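You operate a simulated robot arm through the tools that you are given. There is no shell and no other tool. Be economical: measure what you need, move in short steps, check, and stop when the job is done.

You run a simulated robot arm. Do the job below in one go: nothing can be reset, and whatever is moved stays where it is left.

JOB
Put things in order on the top of the oak table. At the end: the tall yellow tank (marked "NEW") stands where the red tube plug stood; the red tube plug stands on top of the purple parcel; the orange key stands where the tall yellow tank stood; the tall pink tank (marked "NEW") is in the silver steel bowl; whatever was shut is shut again. Leave all else as you found it, and nothing knocked over.
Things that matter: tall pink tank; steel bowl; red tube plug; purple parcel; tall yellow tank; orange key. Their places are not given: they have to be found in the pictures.

It is judged by the outcome, as a careful person would: the job done as asked, and still so three seconds after it is handed in. It fails if anything else is knocked over, pushed out of place, dropped, spilled or broken.

ROBOT AND FRAMES
A 7-joint arm with a two-finger parallel gripper, fixed in place. Base frame: the origin is at the foot of the arm, x ahead of it, y to its left, z up; the work surface is at about z = 0. Units: mm, degrees, N and s.
With the tool pointing down near the work surface it reaches from about 240 to 620 mm from the base axis. Its first joint turns from -66.0 to 66.0 degrees. Payload 2.6 kg.
The tool frame sits at the grasp point between the pads (the TCP): z along the fingers, y along the line on which they close. The tips reach 30 mm beyond it. The gripper opens to 94 mm. The fingers are 28 mm wide and 10 mm thick; the gripper's body (50 by 96 mm) begins 55 mm behind the TCP.
Orientation is that of the tool frame in the base frame, as a unit quaternion [x, y, z, w]. With the fingers straight down and closing along the base's y, the tool's x points along the base's -x, its y along +y and its z along -z.

CONTROLS
- The arm moves only by the tool apply_moves. Its argument "plan" is a list that holds one entry, the list of rows, each a list of 7 numbers: the shift along the tool's x, y, z in mm, then the turn, a rotation vector about the tool's x, y, z in degrees, then the opening, from 0 (shut) to 1 (fully open). In form: [[[x, y, z, ax, ay, az, grip], ...]]. A call has 1 to 8 rows; each row shifts and turns the commanded pose from where the row before left it, along the tool's axes as they then stand. A row lasts 0.2 s, in which the tool goes at most 50 mm and 8.6 degrees; a call with a longer step from one row to the next is refused whole, and so is a gripper value outside its range. Where a pose cannot be reached the arm comes as near as it can. A force on the tool above 40 N (or 10 N above the force at the start of the call, whichever is more), or a blocked arm, ends the call early, and 0.2 s more pass. The fingers move at their own pace (about 72 mm/s each) and stop on an object; they squeeze with about 27 N. The grip force told is the motor's: it shows also when the fingers shut on nothing. Time passes only in rows, and 0.2 s behind the last, so rows that do not move let the fingers close. It gives the time, the measured TCP pose, the force on the tool (base axes), the opening and the grip force at its end, in the units of the frame above (readings bear some noise), and new pictures: "pictures" is both (left out), scene, wrist or none.
- Cameras (640 x 400 px; columns grow to the right, rows downward): "scene" is fixed at [41, 432.5, 573.9]; the picture's right is [-0.76, -0.66, 0.00], its down [-0.31, 0.36, -0.88] and it looks along [0.58, -0.66, -0.48] (base axes); focal length 311 px, centre (320, 200). "wrist" rides on the gripper at [-37, 0, -58] in the tool frame; the picture's right is [0.00, -1.00, 0.00], its down [0.97, 0.00, -0.24] and it looks along [0.24, 0.00, 0.97] (tool axes); focal length 218 px, centre (320, 200).
- probe_pixels(camera, pixels): there is no depth. For up to 12 entries [column, row, z] of the newest picture of that camera ("zoom" is the newest enlarged one), the place [x, y] in the base frame at which the ray of that pixel passes the height z, good to about 3 mm. No time passes.
- close_up(camera, box): a new picture of the part [left, top, right, bottom] of that camera's present view, enlarged. No time passes.
- job_done(): hands the job in; it is judged then, once.

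Work in short steps. Measure before you move; look again where a grasp or a placing could have gone wrong, and mend it. You have 80 turns and 120 pictures in all, those below and enlarged ones among them. Open the gripper and draw the arm clear of the work before you hand the job in, unless the task says otherwise; then end with one line.

The tools are called after ">>>" by a JSON object that holds its "method" and its "body". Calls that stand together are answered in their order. apply_moves: Moves the arm, as the interface text tells. Its arguments: {"type":"object","properties":{"plan":{"type":"array","items":{"type":"array","items":{"type":"array","items":{"type":"number"}}}},"pictures":{"type":"string","enum":["both","scene","wrist","none"]}},"required":["plan"]} The other tools are called the same way: probe_pixels (camera, pixels) gives the place at which the rays of pixels pass given heights; close_up (camera, box) takes an enlarged picture of a part of a camera's view; job_done () hands the job in.

At the start:

```text
time_s: 0.0
position: [422.1, -66.0, 352.3]
tool_rot: [0.001, 1.0, 0.0, 0.001]
ft_force: [0.0, -0.4, -0.4]
grip_width: 94.3
gripper_force: 0.0
```

scene: 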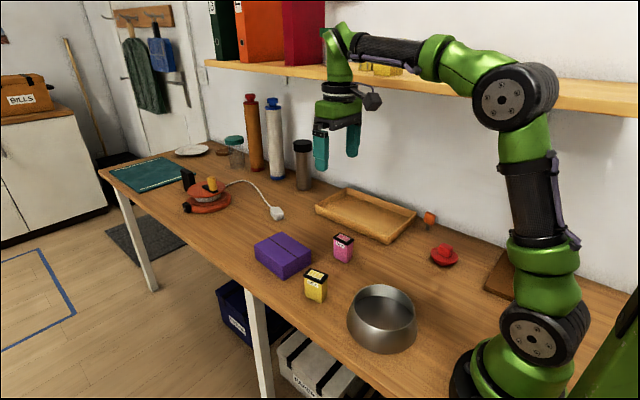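
wrist: 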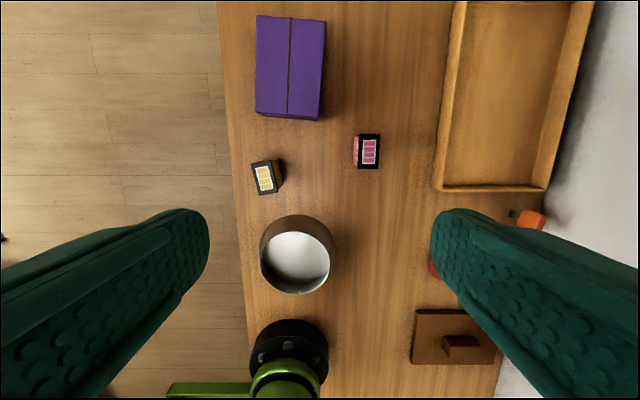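

The scene shows the parcel near (283,256), the tanks at (343,248) and (316,286), the bowl at (382,320), the plug at (444,255) and the orange item at (429,219). I'll enlarge these before measuring.

>>> {"method": "close_up", "body": {"camera": "scene", "box": [240, 180, 480, 360]}}

>>> {"method": "close_up", "body": {"camera": "scene", "box": [400, 195, 520, 295]}}

>>> {"method": "close_up", "body": {"camera": "wrist", "box": [220, 0, 620, 400]}}

```text
2.22 times, centred on (360, 270) of scene
```

zoom: 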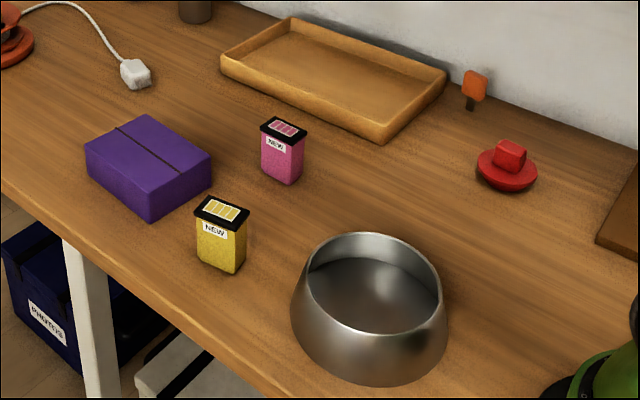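

```text
4.00 times, centred on (460, 245) of scene
```

zoom: 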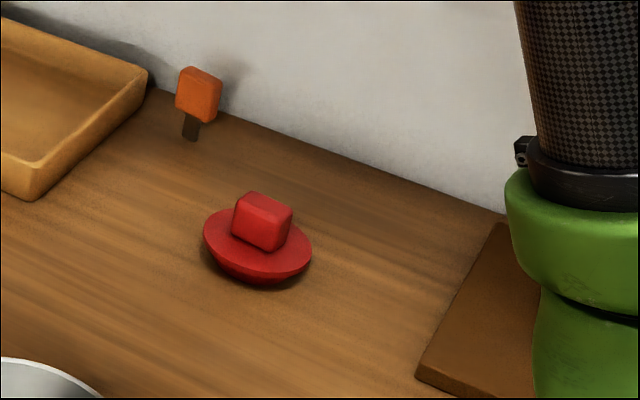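

```text
1.00 times, centred on (420, 200) of wrist
```

zoom: 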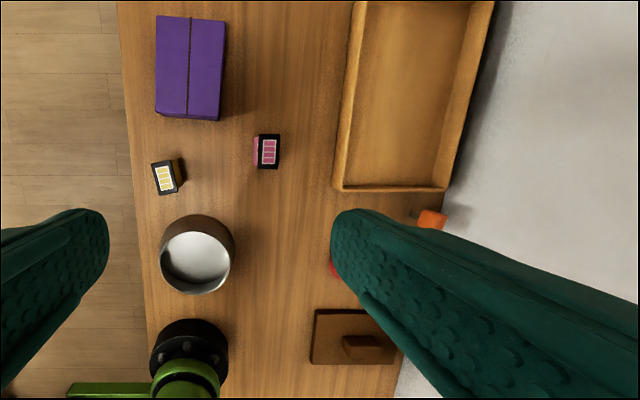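

I'll measure the base points and rough heights of all the items from the scene picture.

>>> {"method": "probe_pixels", "body": {"camera": "scene", "pixels": [[325, 303, 0], [306, 297, 0], [345, 263, 0], [334, 258, 0], [444, 264, 0], [427, 229, 0], [382, 350, 0], [284, 279, 0], [255, 257, 0], [429, 219, 30], [311, 256, 60], [444, 245, 40]]}}

>>> {"method": "probe_pixels", "body": {"camera": "wrist", "pixels": [[265, 178, 60], [368, 151, 60], [295, 262, 60], [322, 121, 0], [254, 112, 40], [257, 15, 40], [327, 22, 40], [319, 121, 40], [516, 228, 0], [543, 222, 30], [453, 340, 10], [282, 180, 0]]}}

>>> {"method": "close_up", "body": {"camera": "scene", "box": [290, 225, 370, 310]}}

```text
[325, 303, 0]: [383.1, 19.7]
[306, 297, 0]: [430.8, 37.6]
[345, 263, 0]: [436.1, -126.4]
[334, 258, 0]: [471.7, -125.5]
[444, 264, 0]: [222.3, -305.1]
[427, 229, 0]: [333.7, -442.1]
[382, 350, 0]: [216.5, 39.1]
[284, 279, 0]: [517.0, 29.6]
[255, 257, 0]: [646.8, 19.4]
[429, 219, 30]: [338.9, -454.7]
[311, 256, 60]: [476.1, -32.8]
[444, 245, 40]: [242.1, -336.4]
```

```text
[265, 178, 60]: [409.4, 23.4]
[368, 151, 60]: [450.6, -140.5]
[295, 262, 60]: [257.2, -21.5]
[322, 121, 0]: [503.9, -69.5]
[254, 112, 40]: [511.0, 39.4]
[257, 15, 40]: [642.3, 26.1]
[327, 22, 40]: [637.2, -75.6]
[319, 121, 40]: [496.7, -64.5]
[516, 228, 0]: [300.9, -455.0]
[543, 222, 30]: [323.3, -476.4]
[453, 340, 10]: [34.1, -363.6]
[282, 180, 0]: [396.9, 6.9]
```

```text
4.71 times, centred on (330, 268) of scene
```

zoom: 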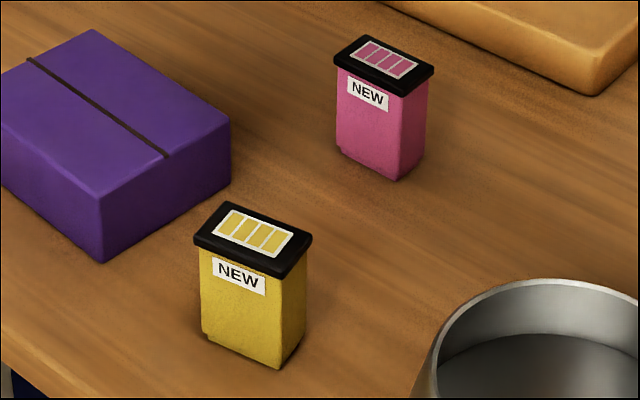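

The plug is near (235,-315) and the key near (335,-450) by the wall. I'll lower the arm to z≈200 over the free area to get a better wrist view of both, while keeping below the shelf.

>>> {"method": "apply_moves", "body": {"plan": [[[26, -28, 25, 0, 0, 0, 1], [26, -28, 25, 0, 0, 0, 1], [26, -28, 25, 0, 0, 0, 1], [26, -28, 25, 0, 0, 0, 1], [26, -28, 25, 0, 0, 0, 1], [26, -28, 25, 0, 0, 0, 1], [0, 0, 0, 0, 0, 0, 1]]]}}

```text
time_s: 1.6
position: [264.2, -234.5, 203.9]
tool_rot: [-0.001, 1.0, 0.001, 0.0]
ft_force: [-0.1, -0.3, 0.6]
grip_width: 93.7
gripper_force: 0.2
```

scene: 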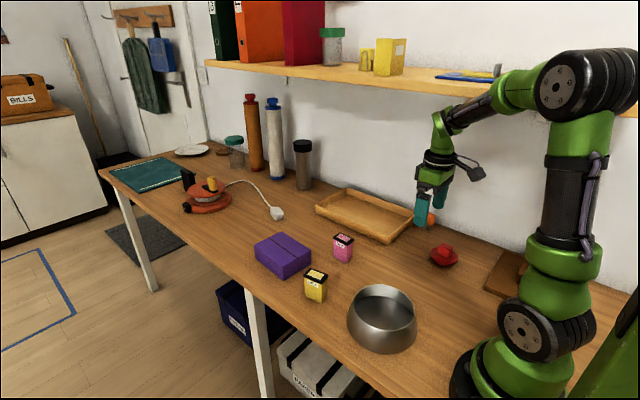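
wrist: 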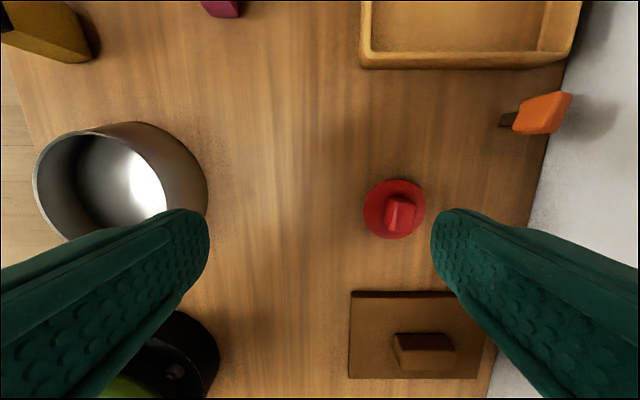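

Both are now visible: the plug at (396,208) with its grip block at (400,213), and the key with its foot at (506,120) and head at (545,112). I'll enlarge and probe.

>>> {"method": "close_up", "body": {"camera": "wrist", "box": [340, 60, 600, 260]}}

>>> {"method": "probe_pixels", "body": {"camera": "wrist", "pixels": [[394, 209, 12], [364, 209, 12], [424, 209, 12], [394, 180, 12], [401, 212, 35], [388, 212, 35], [414, 212, 35], [506, 120, 0], [503, 126, 0], [507, 113, 0], [560, 108, 60], [545, 112, 60]]}}

>>> {"method": "close_up", "body": {"camera": "scene", "box": [420, 230, 470, 275]}}

```text
2.00 times, centred on (470, 160) of wrist
```

zoom: 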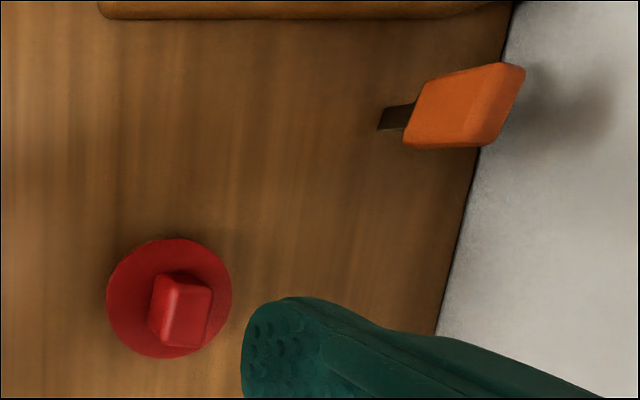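

```text
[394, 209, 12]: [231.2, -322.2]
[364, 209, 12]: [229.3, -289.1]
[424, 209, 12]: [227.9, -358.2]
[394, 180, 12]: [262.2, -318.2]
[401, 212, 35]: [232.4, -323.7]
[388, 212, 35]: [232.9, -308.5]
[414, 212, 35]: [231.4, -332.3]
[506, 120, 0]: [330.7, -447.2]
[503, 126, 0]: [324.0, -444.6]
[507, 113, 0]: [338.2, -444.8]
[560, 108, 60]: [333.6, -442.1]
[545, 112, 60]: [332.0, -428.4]
```

```text
8.89 times, centred on (445, 252) of scene
```

zoom: 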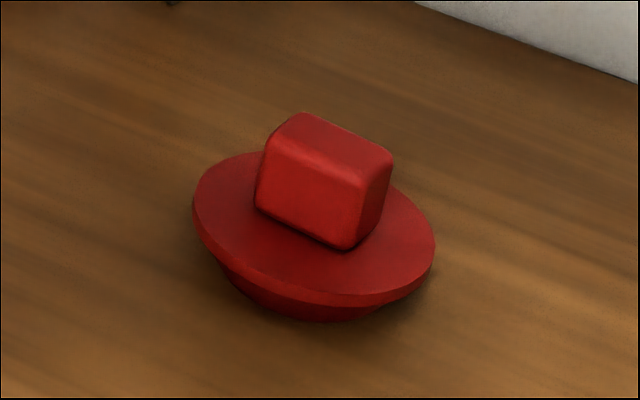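

I'll work out the plug's heights and handle direction by probing the zoom at trial heights.

>>> {"method": "probe_pixels", "body": {"camera": "zoom", "pixels": [[303, 114, 45], [390, 155, 45], [265, 150, 45], [355, 185, 45], [345, 248, 20], [258, 205, 20], [325, 150, 35], [325, 150, 50], [195, 200, 18], [433, 245, 18], [330, 155, 18], [300, 300, 18]]}}

```text
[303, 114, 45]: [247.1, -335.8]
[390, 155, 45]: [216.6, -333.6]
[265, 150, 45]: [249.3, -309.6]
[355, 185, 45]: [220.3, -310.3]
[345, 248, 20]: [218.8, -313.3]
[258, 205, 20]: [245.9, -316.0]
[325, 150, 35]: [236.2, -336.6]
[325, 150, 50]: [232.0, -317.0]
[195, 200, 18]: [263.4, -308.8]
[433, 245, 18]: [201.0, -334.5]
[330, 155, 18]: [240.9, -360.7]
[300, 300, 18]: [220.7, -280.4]
```

The handle is about 30 mm along x and 22 mm along y, centred at (232,-322), with its top at about 46 and the flange top at about 20. I'll move over it and check in the wrist view.

>>> {"method": "apply_moves", "body": {"plan": [[[10.7, -29.2, 30, 0, 0, 0, 1], [10.7, -29.2, 30, 0, 0, 0, 1], [10.7, -29.2, 30, 0, 0, 0, 1], [0, 0, 0, 0, 0, 0, 1]]]}}

```text
time_s: 2.6
position: [231.2, -322.3, 112.5]
tool_rot: [0.0, 1.0, 0.001, 0.0]
ft_force: [0.8, 1.0, -0.5]
grip_width: 94.2
gripper_force: 0.1
```

scene: 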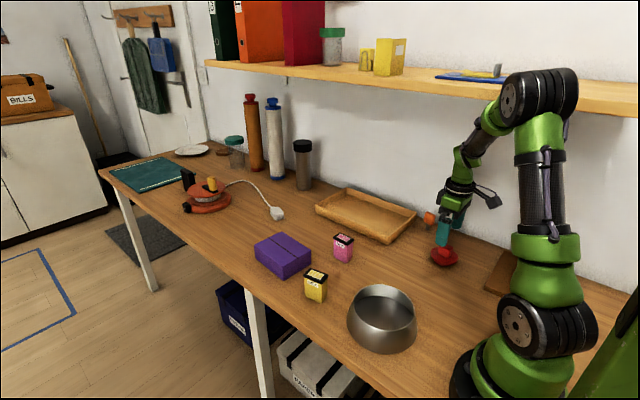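
wrist: 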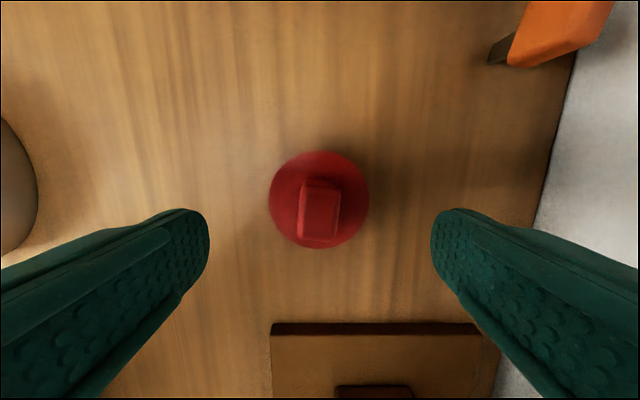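

The handle sits centred between the fingers at (320,212). I'll descend to TCP z≈54 and close.

>>> {"method": "apply_moves", "body": {"plan": [[[0, 0, 30, 0, 0, 0, 1], [0, 0, 29, 0, 0, 0, 1], [0, 0, 0, 0, 0, 0, 0.5], [0, 0, 0, 0, 0, 0, 0], [0, 0, 0, 0, 0, 0, 0], [0, 0, 0, 0, 0, 0, 0]]]}}

```text
time_s: 4.0
position: [229.8, -319.8, 52.1]
tool_rot: [0.001, 1.0, -0.001, 0.0]
ft_force: [-0.2, 1.1, 0.4]
grip_width: 27.6
gripper_force: 27.0
```

scene: 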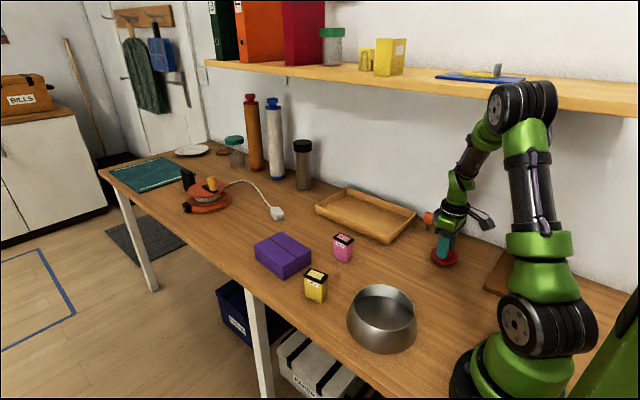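
wrist: 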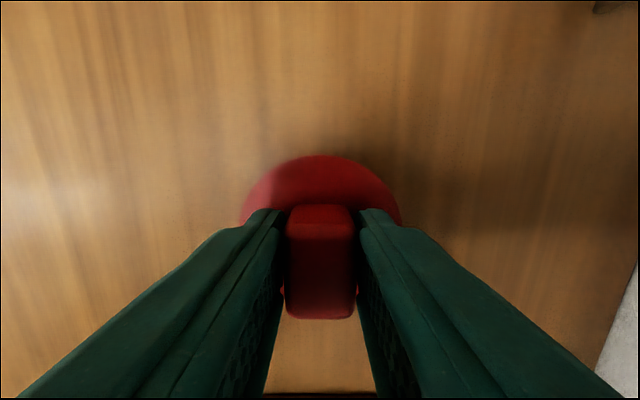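

The plug is gripped (27.6 mm). I'll lift and head toward the parcel.

>>> {"method": "apply_moves", "body": {"plan": [[[0, 0, -45, 0, 0, 0, 0], [0, 0, -45, 0, 0, 0, 0], [0, 0, -45, 0, 0, 0, 0], [-34, 30, 0, 0, 0, 0, 0], [-34, 30, 0, 0, 0, 0, 0], [-34, 30, 0, 0, 0, 0, 0], [-34, 30, 0, 0, 0, 0, 0], [-34, 30, 0, 0, 0, 0, 0]]]}}

>>> {"method": "close_up", "body": {"camera": "scene", "box": [240, 220, 360, 310]}}

```text
time_s: 5.8
position: [403.7, -168.8, 190.5]
tool_rot: [0.002, 1.0, 0.0, 0.0]
ft_force: [0.5, -0.2, -0.2]
grip_width: 27.5
gripper_force: 27.0
```

scene: 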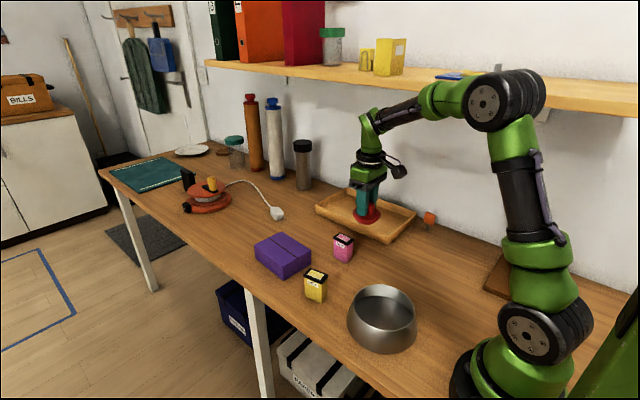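
wrist: 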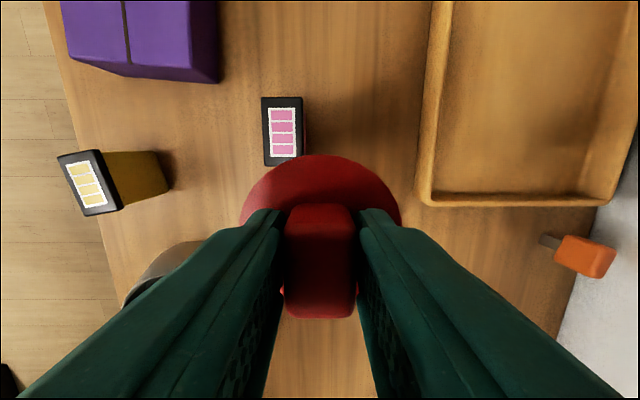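

```text
4.44 times, centred on (300, 265) of scene
```

zoom: 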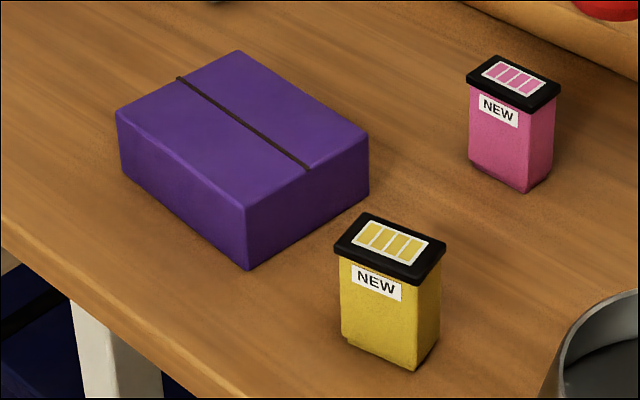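

I'll probe the corners of the parcel and both tanks in this zoom.

>>> {"method": "probe_pixels", "body": {"camera": "zoom", "pixels": [[248, 270, 0], [368, 195, 0], [122, 175, 0], [246, 208, 45], [246, 208, 55], [368, 142, 50], [116, 112, 50], [237, 50, 50], [415, 370, 0], [437, 345, 0], [342, 333, 0], [410, 285, 70]]}}

>>> {"method": "probe_pixels", "body": {"camera": "zoom", "pixels": [[410, 285, 60], [410, 285, 80], [445, 248, 75], [333, 246, 75], [365, 213, 75], [525, 192, 0], [553, 168, 0], [470, 158, 0], [525, 112, 75], [560, 80, 75], [466, 72, 75], [500, 54, 75]]}}

>>> {"method": "probe_pixels", "body": {"camera": "wrist", "pixels": [[263, 97, 75], [303, 97, 75], [304, 157, 75], [264, 166, 75], [58, 157, 75], [98, 150, 75], [124, 209, 75], [85, 215, 75], [542, 240, 0], [555, 245, 0]]}}

```text
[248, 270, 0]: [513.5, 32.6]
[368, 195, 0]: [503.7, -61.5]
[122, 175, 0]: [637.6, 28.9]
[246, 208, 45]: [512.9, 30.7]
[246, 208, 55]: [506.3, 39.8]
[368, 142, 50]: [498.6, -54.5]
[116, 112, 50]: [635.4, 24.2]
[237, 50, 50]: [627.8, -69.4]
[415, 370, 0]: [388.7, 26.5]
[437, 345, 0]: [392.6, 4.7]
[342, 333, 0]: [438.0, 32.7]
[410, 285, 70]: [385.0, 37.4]
```

```text
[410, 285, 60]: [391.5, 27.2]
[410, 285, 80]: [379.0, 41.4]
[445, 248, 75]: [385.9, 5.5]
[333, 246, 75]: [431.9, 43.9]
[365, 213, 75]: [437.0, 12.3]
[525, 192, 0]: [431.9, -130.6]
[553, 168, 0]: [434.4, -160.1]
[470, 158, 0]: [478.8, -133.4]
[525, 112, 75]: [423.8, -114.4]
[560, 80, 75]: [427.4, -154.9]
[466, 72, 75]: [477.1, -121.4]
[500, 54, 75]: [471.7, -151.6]
```

```text
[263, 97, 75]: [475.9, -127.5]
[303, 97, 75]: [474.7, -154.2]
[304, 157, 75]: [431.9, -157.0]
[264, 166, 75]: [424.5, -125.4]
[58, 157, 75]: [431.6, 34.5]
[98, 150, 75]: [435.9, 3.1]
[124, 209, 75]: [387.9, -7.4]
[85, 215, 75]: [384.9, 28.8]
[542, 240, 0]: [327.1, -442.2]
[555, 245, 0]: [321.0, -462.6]
```

The parcel's top is about 46 mm high, centred at about (570,-17). The pink tank is at about (452,-142), and the yellow one at about (412,16), turned about 9°. I'll continue over the parcel.

>>> {"method": "apply_moves", "body": {"plan": [[[-33.3, 30.3, 0, 0, 0, 0, 0], [-33.3, 30.3, 0, 0, 0, 0, 0], [-33.3, 30.3, 0, 0, 0, 0, 0], [-33.3, 30.3, 0, 0, 0, 0, 0], [-33.3, 30.3, 0, 0, 0, 0, 0], [0, 0, 40, 0, 0, 0, 0], [0, 0, 25, 0, 0, 0, 0], [0, 0, 0, 0, 0, 0, 0]]]}}

>>> {"method": "close_up", "body": {"camera": "scene", "box": [230, 200, 350, 300]}}

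```text
time_s: 7.6
position: [568.8, -19.7, 121.8]
tool_rot: [0.0, 1.0, 0.0, 0.0]
ft_force: [-0.2, 0.0, -0.4]
grip_width: 27.4
gripper_force: 27.3
```

scene: 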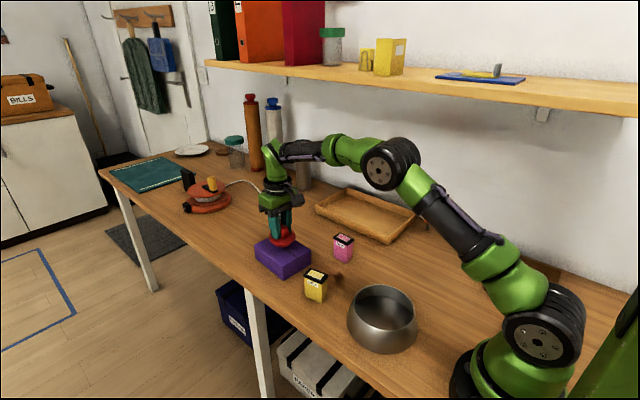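
wrist: 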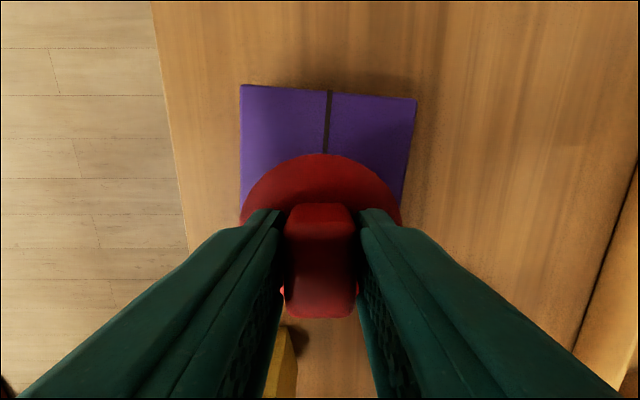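

```text
4.00 times, centred on (290, 250) of scene
```

zoom: 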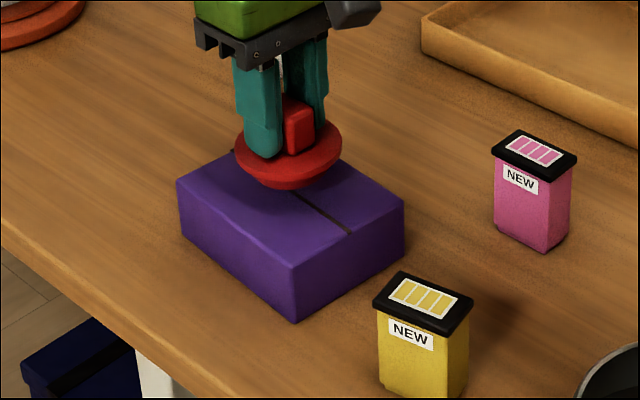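

The plug is centred over the parcel. I'll lower it gently and watch for contact force.

>>> {"method": "apply_moves", "body": {"plan": [[[0, 0, 10, 0, 0, 0, 0], [0, 0, 7, 0, 0, 0, 0], [0, 0, 3, 0, 0, 0, 0], [0, 0, 1.5, 0, 0, 0, 0], [0, 0, 0, 0, 0, 0, 0]]], "pictures": "none"}}

>>> {"method": "close_up", "body": {"camera": "scene", "box": [240, 210, 340, 290]}}

```text
time_s: 8.8
position: [568.8, -20.1, 102.1]
tool_rot: [0.0, 1.0, 0.0, 0.002]
ft_force: [-2.5, -0.4, 11.5]
grip_width: 27.6
gripper_force: 26.7
```

```text
5.00 times, centred on (290, 250) of scene
```

zoom: 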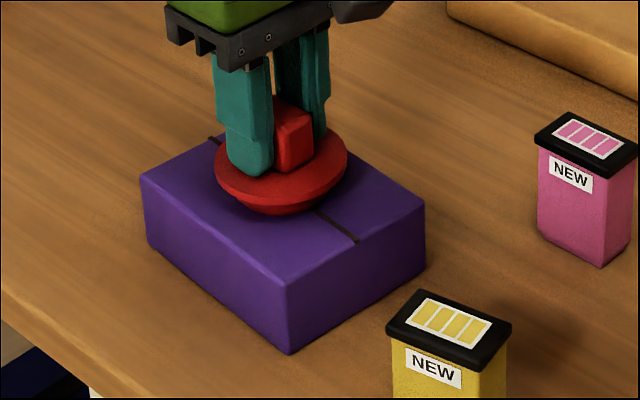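

Contact is made (11.5 N at z 102) and the plug is seated, so I'll open and rise straight up.

>>> {"method": "apply_moves", "body": {"plan": [[[0, 0, 0, 0, 0, 0, 0.5], [0, 0, 0, 0, 0, 0, 0.8], [0, 0, 0, 0, 0, 0, 0.8], [0, 0, -30, 0, 0, 0, 0.8], [0, 0, -40, 0, 0, 0, 0.8], [0, 0, -40, 0, 0, 0, 0.8]]]}}

>>> {"method": "close_up", "body": {"camera": "scene", "box": [240, 210, 360, 310]}}

```text
time_s: 10.2
position: [568.5, -18.6, 213.2]
tool_rot: [-0.001, 1.0, 0.0, 0.0]
ft_force: [0.4, -0.3, -0.6]
grip_width: 74.8
gripper_force: 0.1
```

scene: 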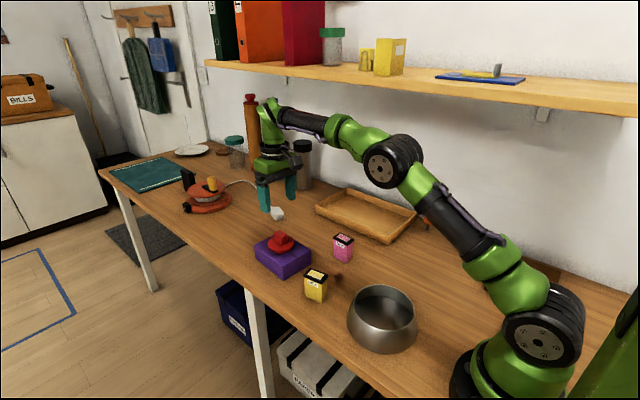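
wrist: 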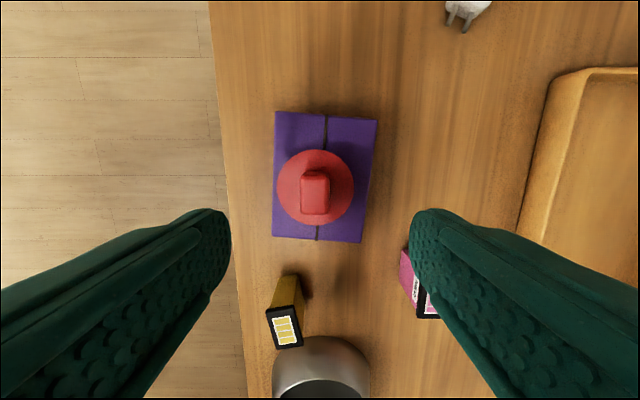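

```text
4.00 times, centred on (300, 260) of scene
```

zoom: 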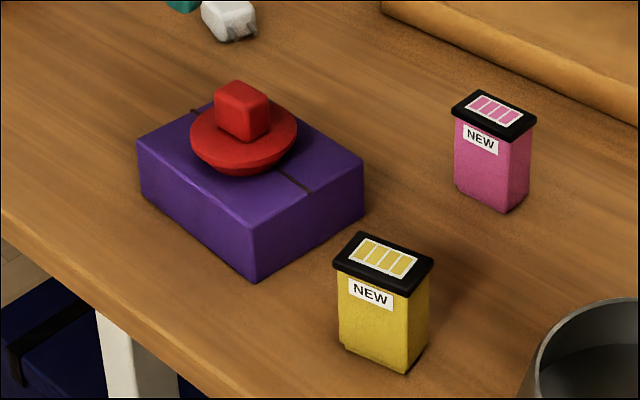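

The plug stands flat on the parcel. Next is the yellow tank: I'll go above (412,16), turned about 8.5° to match it.

>>> {"method": "apply_moves", "body": {"plan": [[[39, 8.6, 15, 0, 0, 0, 0.8], [39, 8.6, 15, 0, 0, 0, 0.8], [39, 8.6, 15, 0, 0, 0, 0.8], [39, 8.6, 15, 0, 0, 0, 0.8], [0, 0, 0, 0, 0, -8.5, 0.8], [0, 0, 0, 0, 0, 0, 0.8]]]}}

>>> {"method": "close_up", "body": {"camera": "wrist", "box": [200, 100, 440, 250]}}

```text
time_s: 11.6
position: [413.9, 15.4, 151.6]
tool_rot: [-0.074, 0.997, -0.002, 0.0]
ft_force: [0.5, -0.7, 0.0]
grip_width: 75.3
gripper_force: 0.1
```

scene: 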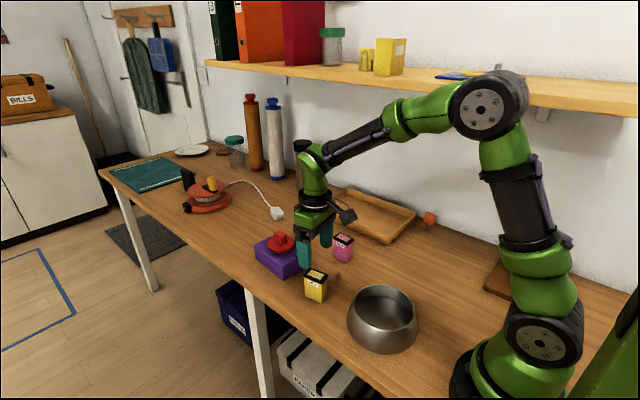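
wrist: 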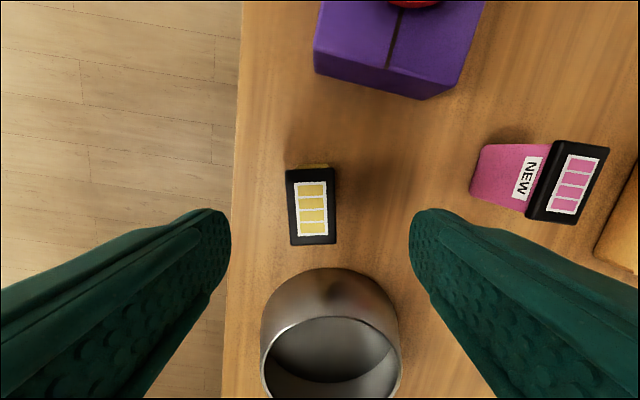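

```text
2.67 times, centred on (320, 175) of wrist
```

zoom: 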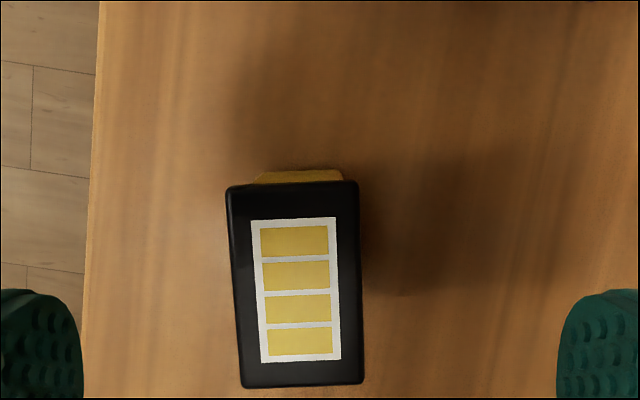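

The tank is about 2.5° further round than the tool and slightly left of centre. I'll probe its cap.

>>> {"method": "probe_pixels", "body": {"camera": "zoom", "pixels": [[298, 284, 68], [227, 187, 68], [358, 181, 68], [364, 382, 68], [240, 388, 68], [298, 284, 72]]}}

```text
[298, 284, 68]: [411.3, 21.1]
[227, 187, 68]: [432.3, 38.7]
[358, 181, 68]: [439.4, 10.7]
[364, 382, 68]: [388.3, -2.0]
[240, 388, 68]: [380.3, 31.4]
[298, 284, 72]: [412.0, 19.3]
```

I'll correct by (−2.5, +4.5) mm and 2.5°, then descend to z≈48 and close.

>>> {"method": "apply_moves", "body": {"plan": [[[1.8, 4.8, 0, 0, 0, -2.5, 0.8], [0, 0, 40, 0, 0, 0, 0.8], [0, 0, 40, 0, 0, 0, 0.8], [0, 0, 23, 0, 0, 0, 0.8], [0, 0, 0, 0, 0, 0, 0.5], [0, 0, 0, 0, 0, 0, 0], [0, 0, 0, 0, 0, 0, 0], [0, 0, 0, 0, 0, 0, 0]]]}}

>>> {"method": "close_up", "body": {"camera": "scene", "box": [260, 220, 380, 320]}}

```text
time_s: 13.4
position: [411.0, 18.7, 47.4]
tool_rot: [-0.097, 0.995, 0.0, -0.001]
ft_force: [-0.5, 0.2, -0.1]
grip_width: 35.8
gripper_force: 27.5
```

scene: 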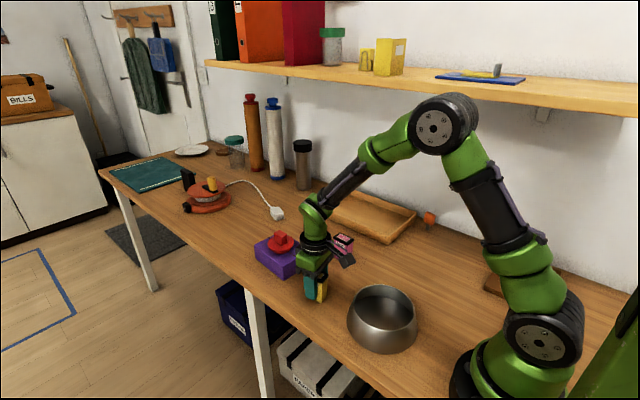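
wrist: 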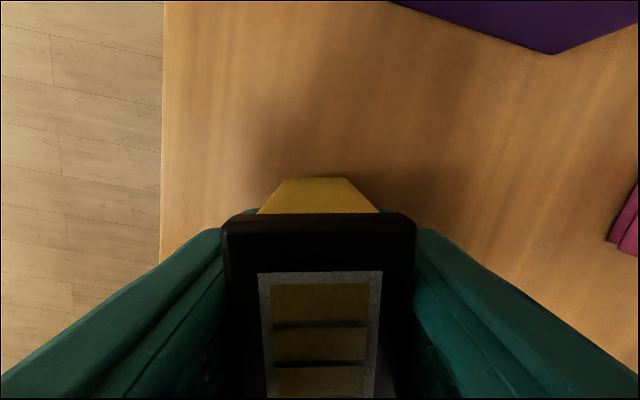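

```text
4.00 times, centred on (320, 270) of scene
```

zoom: 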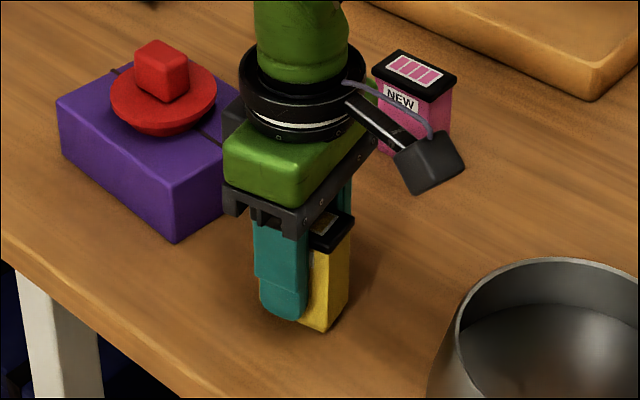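

The tank is held (35.8 mm). I'll lift, turn back square, and carry it toward the plug's old spot at (231,-320).

>>> {"method": "apply_moves", "body": {"plan": [[[0, 0, -20, 0, 0, 0, 0], [0, 0, -40, 0, 0, 0, 0], [0, 0, -45, 0, 0, 5.5, 0], [0, 0, -35, 0, 0, 5.5, 0], [22.5, -42.3, 0, 0, 0, 0, 0], [22.5, -42.3, 0, 0, 0, 0, 0], [22.5, -42.3, 0, 0, 0, 0, 0], [22.5, -42.3, 0, 0, 0, 0, 0]]], "pictures": "scene"}}

>>> {"method": "apply_moves", "body": {"plan": [[[22.5, -42.3, 0, 0, 0, 0, 0], [22.5, -42.3, 0, 0, 0, 0, 0], [22.5, -42.3, 0, 0, 0, 0, 0], [22.5, -42.3, 0, 0, 0, 0, 0], [0, 0, 40, 0, 0, 0, 0], [0, 0, 40, 0, 0, 0, 0], [0, 0, 30, 0, 0, 0, 0], [0, 0, 0, 0, 0, 0, 0]]]}}

```text
time_s: 15.2
position: [320.5, -152.2, 184.8]
tool_rot: [0.0, 1.0, 0.0, 0.0]
ft_force: [0.5, 0.3, 0.0]
grip_width: 35.8
gripper_force: 26.6
```

scene: 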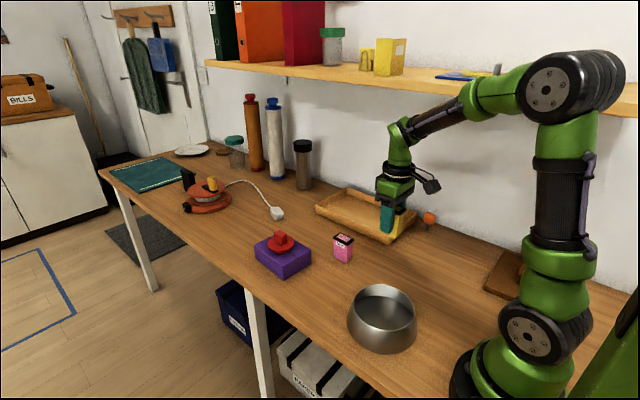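

```text
time_s: 17.0
position: [232.3, -318.2, 78.6]
tool_rot: [0.001, 1.0, 0.0, -0.001]
ft_force: [-1.0, 0.3, -0.9]
grip_width: 35.7
gripper_force: 27.7
```

scene: 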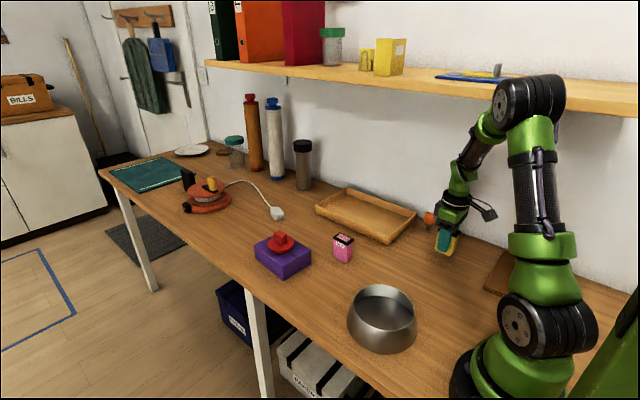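
wrist: 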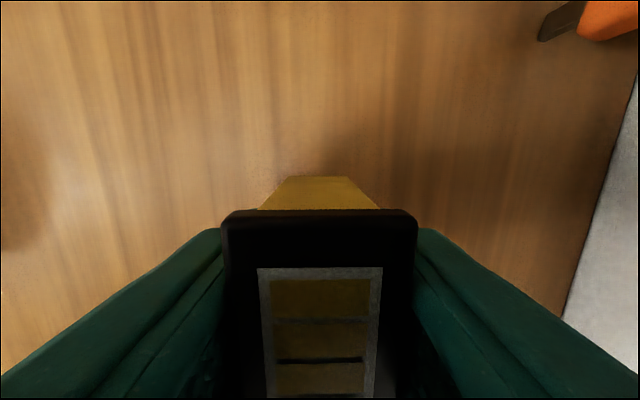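

At the target, the tank looks upright. I'll lower it gently onto the table.

>>> {"method": "apply_moves", "body": {"plan": [[[0, 0, 15, 0, 0, 0, 0], [0, 0, 10, 0, 0, 0, 0], [0, 0, 4, 0, 0, 0, 0], [0, 0, 1.5, 0, 0, 0, 0], [0, 0, 0, 0, 0, 0, 0]]], "pictures": "none"}}

>>> {"method": "close_up", "body": {"camera": "scene", "box": [400, 200, 500, 280]}}

```text
time_s: 18.2
position: [232.4, -318.6, 46.8]
tool_rot: [0.0, 1.0, 0.0, 0.0]
ft_force: [-0.1, 0.0, -0.5]
grip_width: 36.0
gripper_force: 27.0
```

```text
5.00 times, centred on (450, 240) of scene
```

zoom: 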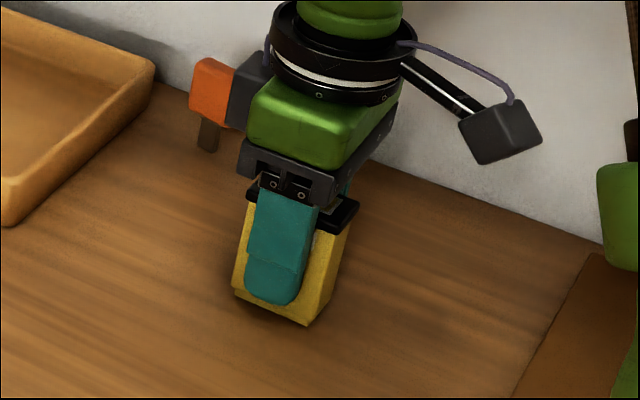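

There is no contact force yet, so I'll step down 1 mm at a time.

>>> {"method": "apply_moves", "body": {"plan": [[[0, 0, 1, 0, 0, 0, 0], [0, 0, 0, 0, 0, 0, 0]]], "pictures": "none"}}

```text
time_s: 18.8
position: [233.4, -317.2, 47.0]
tool_rot: [0.0, 1.0, -0.001, 0.0]
ft_force: [0.1, -0.9, -0.3]
grip_width: 36.0
gripper_force: 26.9
```

>>> {"method": "apply_moves", "body": {"plan": [[[0, 0, 1, 0, 0, 0, 0], [0, 0, 0, 0, 0, 0, 0]]], "pictures": "none"}}

```text
time_s: 19.4
position: [232.7, -319.9, 46.5]
tool_rot: [0.0, 1.0, -0.001, 0.0]
ft_force: [-2.9, 6.1, 20.9]
grip_width: 35.9
gripper_force: 26.7
```

There is contact now (21 N). I'll release and rise.

>>> {"method": "apply_moves", "body": {"plan": [[[0, 0, -0.5, 0, 0, 0, 0], [0, 0, 0, 0, 0, 0, 0.6], [0, 0, 0, 0, 0, 0, 0.75], [0, 0, -35, 0, 0, 0, 0.75], [0, 0, -45, 0, 0, 0, 0.75], [0, 0, -45, 0, 0, 0, 0.75], [0, 0, 0, 0, 0, 0, 0.75]]]}}

>>> {"method": "close_up", "body": {"camera": "scene", "box": [400, 200, 500, 280]}}

```text
time_s: 21.0
position: [223.1, -306.4, 147.4]
tool_rot: [-0.001, 0.999, 0.027, -0.021]
ft_force: [0.2, 0.2, -0.1]
grip_width: 70.4
gripper_force: 0.0
```

scene: 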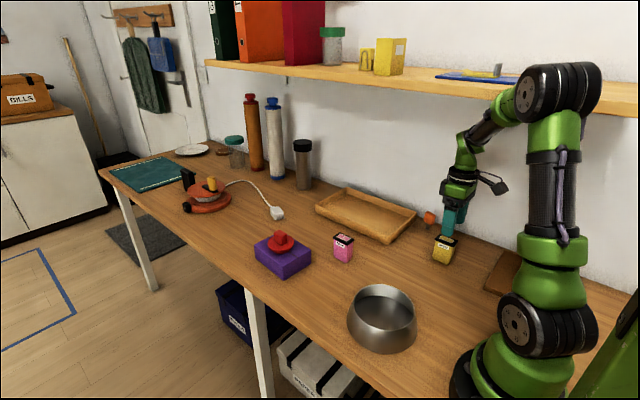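
wrist: 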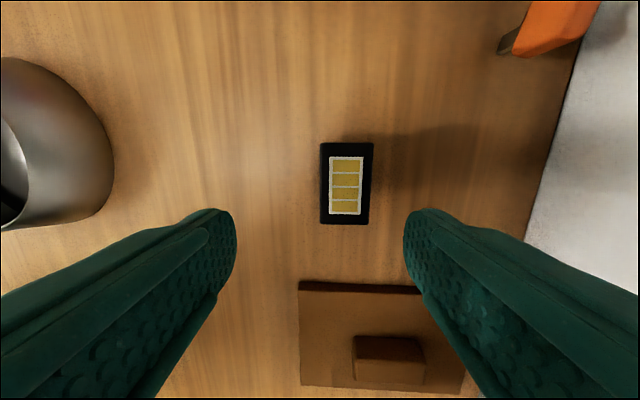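

```text
5.00 times, centred on (450, 240) of scene
```

zoom: 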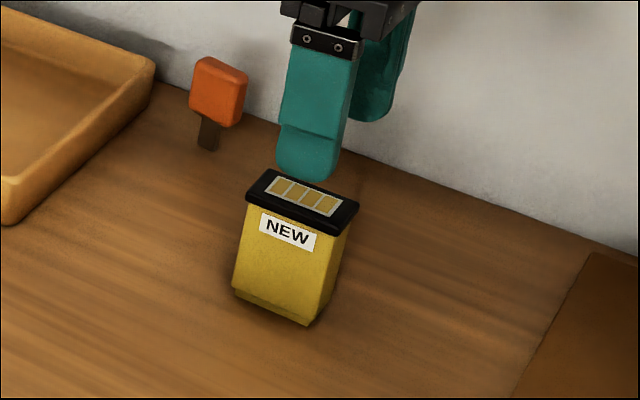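

The yellow tank stands upright on the spot. The arm's pose is off from the command, so I'll wait a moment and read it again.

>>> {"method": "apply_moves", "body": {"plan": [[[0, 0, 0, 0, 0, 0, 0.75], [0, 0, 0, 0, 0, 0, 0.75]]]}}

>>> {"method": "close_up", "body": {"camera": "wrist", "box": [440, 0, 640, 125]}}

```text
time_s: 21.6
position: [223.1, -306.2, 147.6]
tool_rot: [-0.002, 0.999, 0.026, -0.021]
ft_force: [0.8, 0.1, 0.1]
grip_width: 70.3
gripper_force: 0.1
```

scene: 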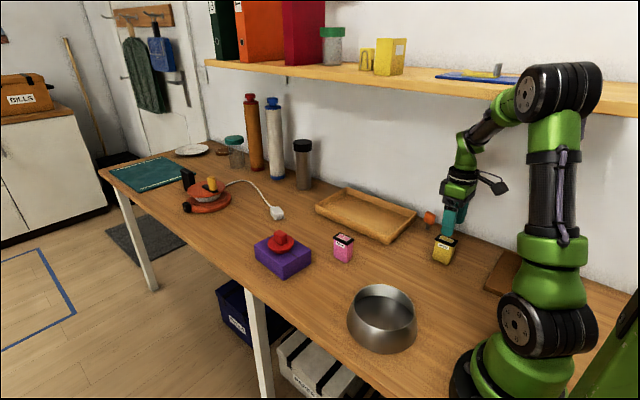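
wrist: 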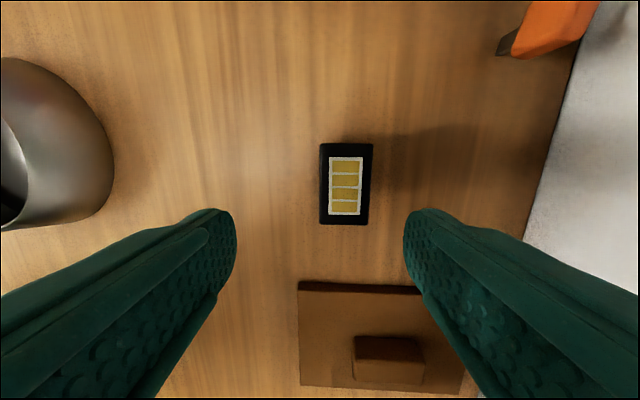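

```text
3.20 times, centred on (540, 62) of wrist
```

zoom: 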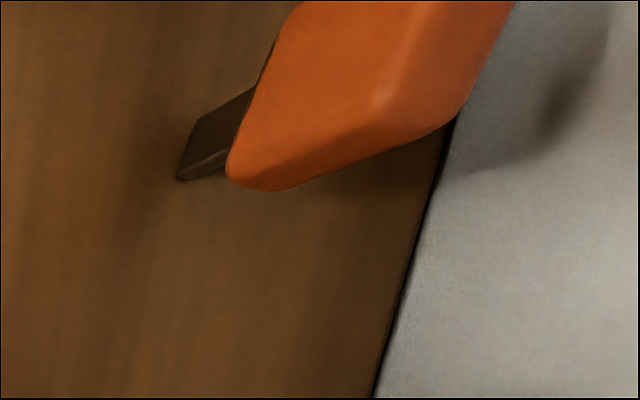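

The arm holds at a reach limit there, with no contact. I'll move toward the key at a lower height for a better look at it and the wall.

>>> {"method": "apply_moves", "body": {"plan": [[[-25, -10, 10, 0, 0, 0, 0.75], [-30, -20, 5, 0, 0, 0, 0.75], [-15, -20, 0, 0, 0, 0, 0.75], [0, 0, 0, 0, 0, 0, 0.75]]]}}

>>> {"method": "close_up", "body": {"camera": "wrist", "box": [300, 100, 540, 250]}}

```text
time_s: 22.6
position: [284.0, -338.0, 128.5]
tool_rot: [-0.003, 0.999, 0.042, -0.029]
ft_force: [0.1, -0.1, -0.5]
grip_width: 70.5
gripper_force: 0.0
```

scene: 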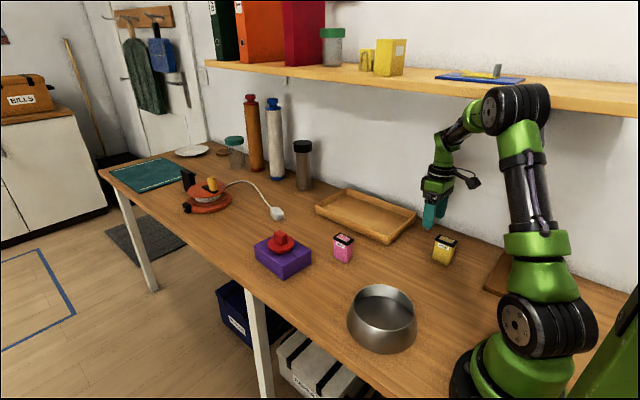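
wrist: 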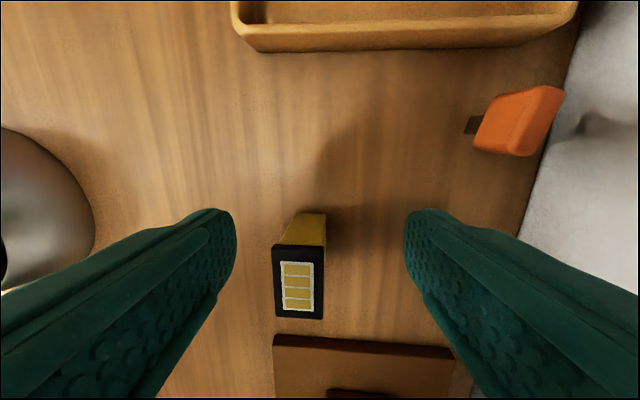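

```text
2.67 times, centred on (420, 175) of wrist
```

zoom: 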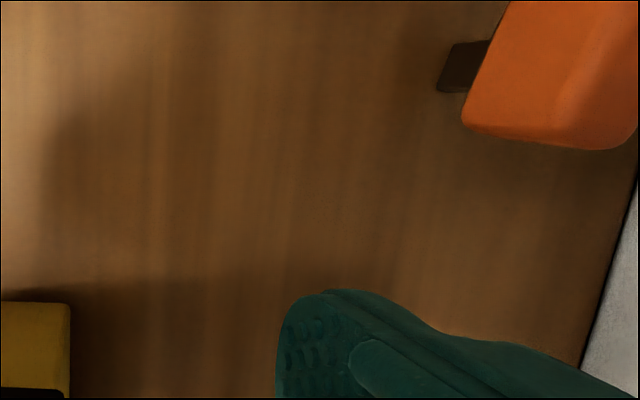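

I'll measure the wall line and the key's head and foot.

>>> {"method": "probe_pixels", "body": {"camera": "scene", "pixels": [[470, 235, 0], [500, 246, 0], [462, 232, 0]]}}

>>> {"method": "probe_pixels", "body": {"camera": "wrist", "pixels": [[533, 192, 0], [575, 45, 0], [469, 118, 0], [464, 134, 0], [477, 116, 0], [473, 134, 0], [497, 95, 60], [564, 88, 60], [520, 157, 60], [474, 148, 30], [492, 97, 30], [540, 125, 60]]}}

>>> {"method": "close_up", "body": {"camera": "wrist", "box": [430, 60, 600, 180]}}

```text
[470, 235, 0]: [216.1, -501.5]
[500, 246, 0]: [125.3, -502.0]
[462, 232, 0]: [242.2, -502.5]
```

```text
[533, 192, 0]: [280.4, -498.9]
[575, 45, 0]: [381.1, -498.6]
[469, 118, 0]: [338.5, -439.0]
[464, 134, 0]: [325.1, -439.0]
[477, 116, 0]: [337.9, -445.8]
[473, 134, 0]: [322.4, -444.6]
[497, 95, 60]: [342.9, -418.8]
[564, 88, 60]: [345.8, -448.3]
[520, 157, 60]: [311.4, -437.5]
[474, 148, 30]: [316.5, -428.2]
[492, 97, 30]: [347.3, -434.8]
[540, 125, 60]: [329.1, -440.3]
```

```text
3.33 times, centred on (515, 120) of wrist
```

zoom: 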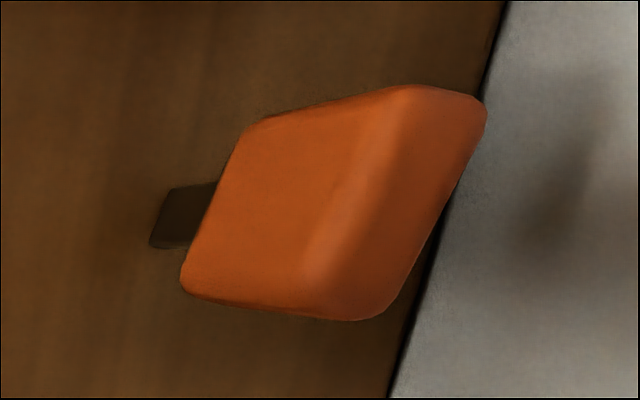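

The wall is at y≈-500. The key's foot is at about (331,-443), its head is wide along x and thin along y, so closing along y fits with about 7 mm to the wall. The arm is at a joint limit, so I'll back off to the middle to clear it and then approach again.

>>> {"method": "apply_moves", "body": {"plan": [[[-13, 43, -15, 0, 0, 0, 0.75], [-13, 43, -15, 0, 0, 0, 0.75], [-13, 43, -15, 0, 0, 0, 0.75], [-13, 43, 0, 0, 0, 0, 0.75], [0, 0, 0, 0, 0, 0, 0.75]]], "pictures": "none"}}

```text
time_s: 23.0
position: [301.2, -327.0, 142.7]
tool_rot: [0.008, 0.999, 0.024, -0.025]
ft_force: [-0.1, -1.2, -0.3]
grip_width: 70.5
gripper_force: 0.1
stopped in row 2: the force on the tool passed its limit (the readings are from after the stop); the commanded pose is now the measured one
```

The call stopped on a force limit. I'll look before moving further.

>>> {"method": "apply_moves", "body": {"plan": [[[0, 0, 0, 0, 0, 0, 0.75]]]}}

>>> {"method": "close_up", "body": {"camera": "scene", "box": [380, 60, 600, 270]}}

```text
time_s: 23.4
position: [300.6, -327.5, 142.2]
tool_rot: [0.009, 0.999, 0.023, -0.025]
ft_force: [0.5, -0.8, 0.4]
grip_width: 70.7
gripper_force: 0.1
```

scene: 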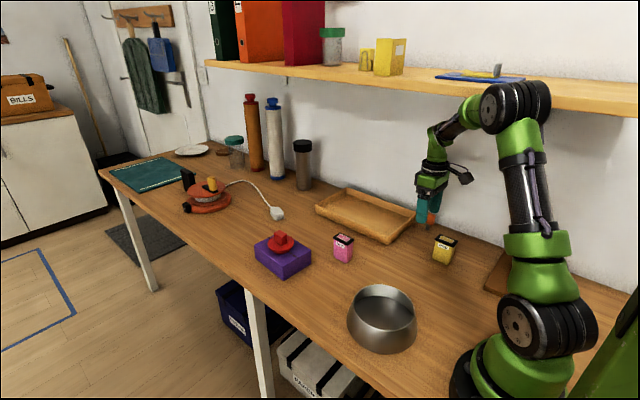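
wrist: 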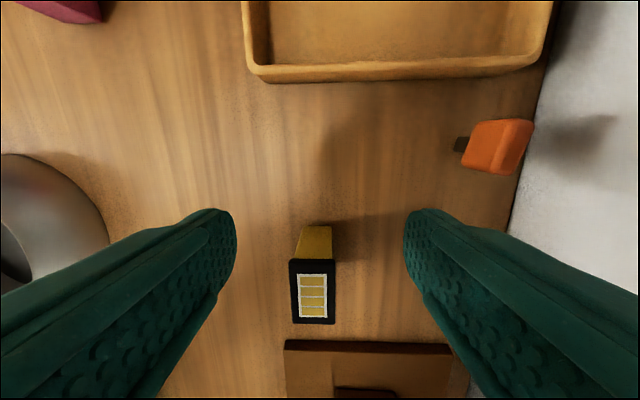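

```text
1.90 times, centred on (490, 165) of scene
```

zoom: 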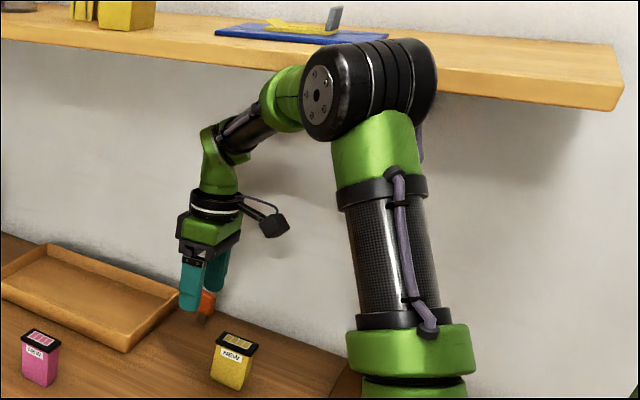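

The elbow appears to be resting against the shelf's front edge (around y≈-250, z≈455), which explains the limit. I'll retreat slowly toward +y and straighten the tool at the same time.

>>> {"method": "apply_moves", "body": {"plan": [[[0, 15, 0, 0, 0, 0, 0.75], [-5, 20, 0, 0, 0, 0, 0.75], [-5, 25, 0, 1.3, -1.4, -0.5, 0.75], [-5, 30, 0, 1.3, -1.4, -0.5, 0.75], [-5, 30, 0, 0, 0, 0, 0.75], [0, 0, 0, 0, 0, 0, 0.75]]], "pictures": "scene"}}

```text
time_s: 24.8
position: [322.5, -208.7, 144.7]
tool_rot: [0.001, 1.0, 0.001, 0.0]
ft_force: [-0.5, -0.1, -0.8]
grip_width: 70.4
gripper_force: 0.0
```

scene: 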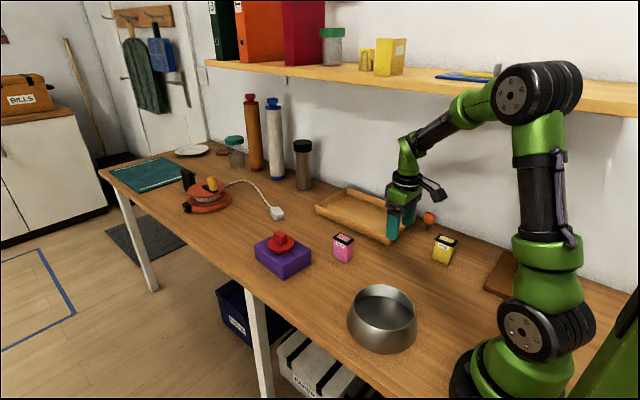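

The arm is straight again. I'll extend outward at low height, over the tray, so the elbow drops below the shelf, and then swing toward the key.

>>> {"method": "apply_moves", "body": {"plan": [[[-27, -30, 9, 0, 0, 0, 0.6], [-27, -30, 9, 0, 0, 0, 0.6], [-27, -30, 9, 0, 0, 0, 0.6], [-27, -30, 9, 0, 0, 0, 0.6], [0, 0, 0, 0, 0, 0, 0.6]]]}}

>>> {"method": "close_up", "body": {"camera": "scene", "box": [380, 170, 480, 250]}}

```text
time_s: 26.0
position: [426.9, -326.5, 109.2]
tool_rot: [0.0, 1.0, 0.002, 0.0]
ft_force: [0.1, -0.5, 0.0]
grip_width: 56.4
gripper_force: 0.1
```

scene: 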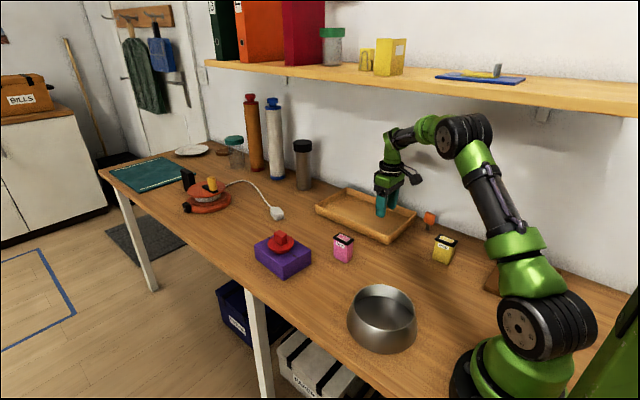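
wrist: 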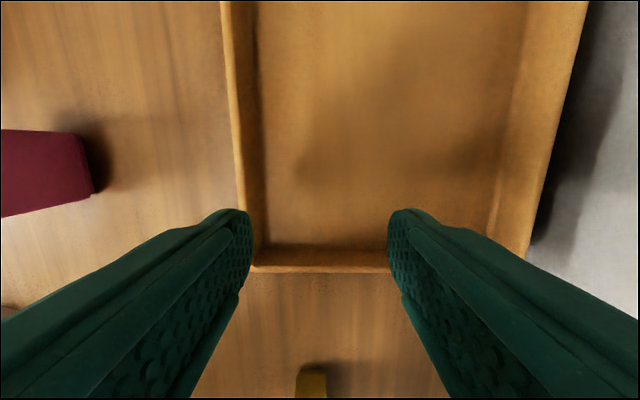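

```text
5.00 times, centred on (430, 210) of scene
```

zoom: 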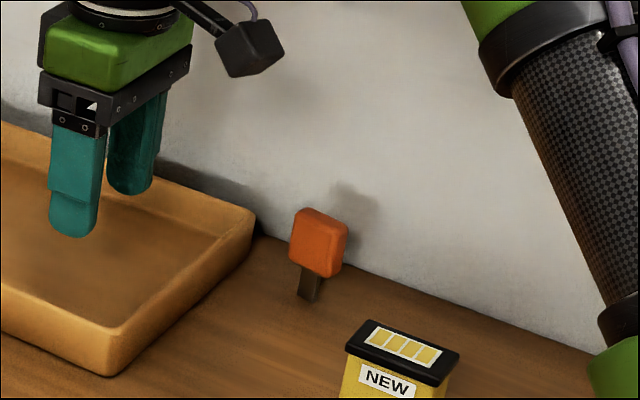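

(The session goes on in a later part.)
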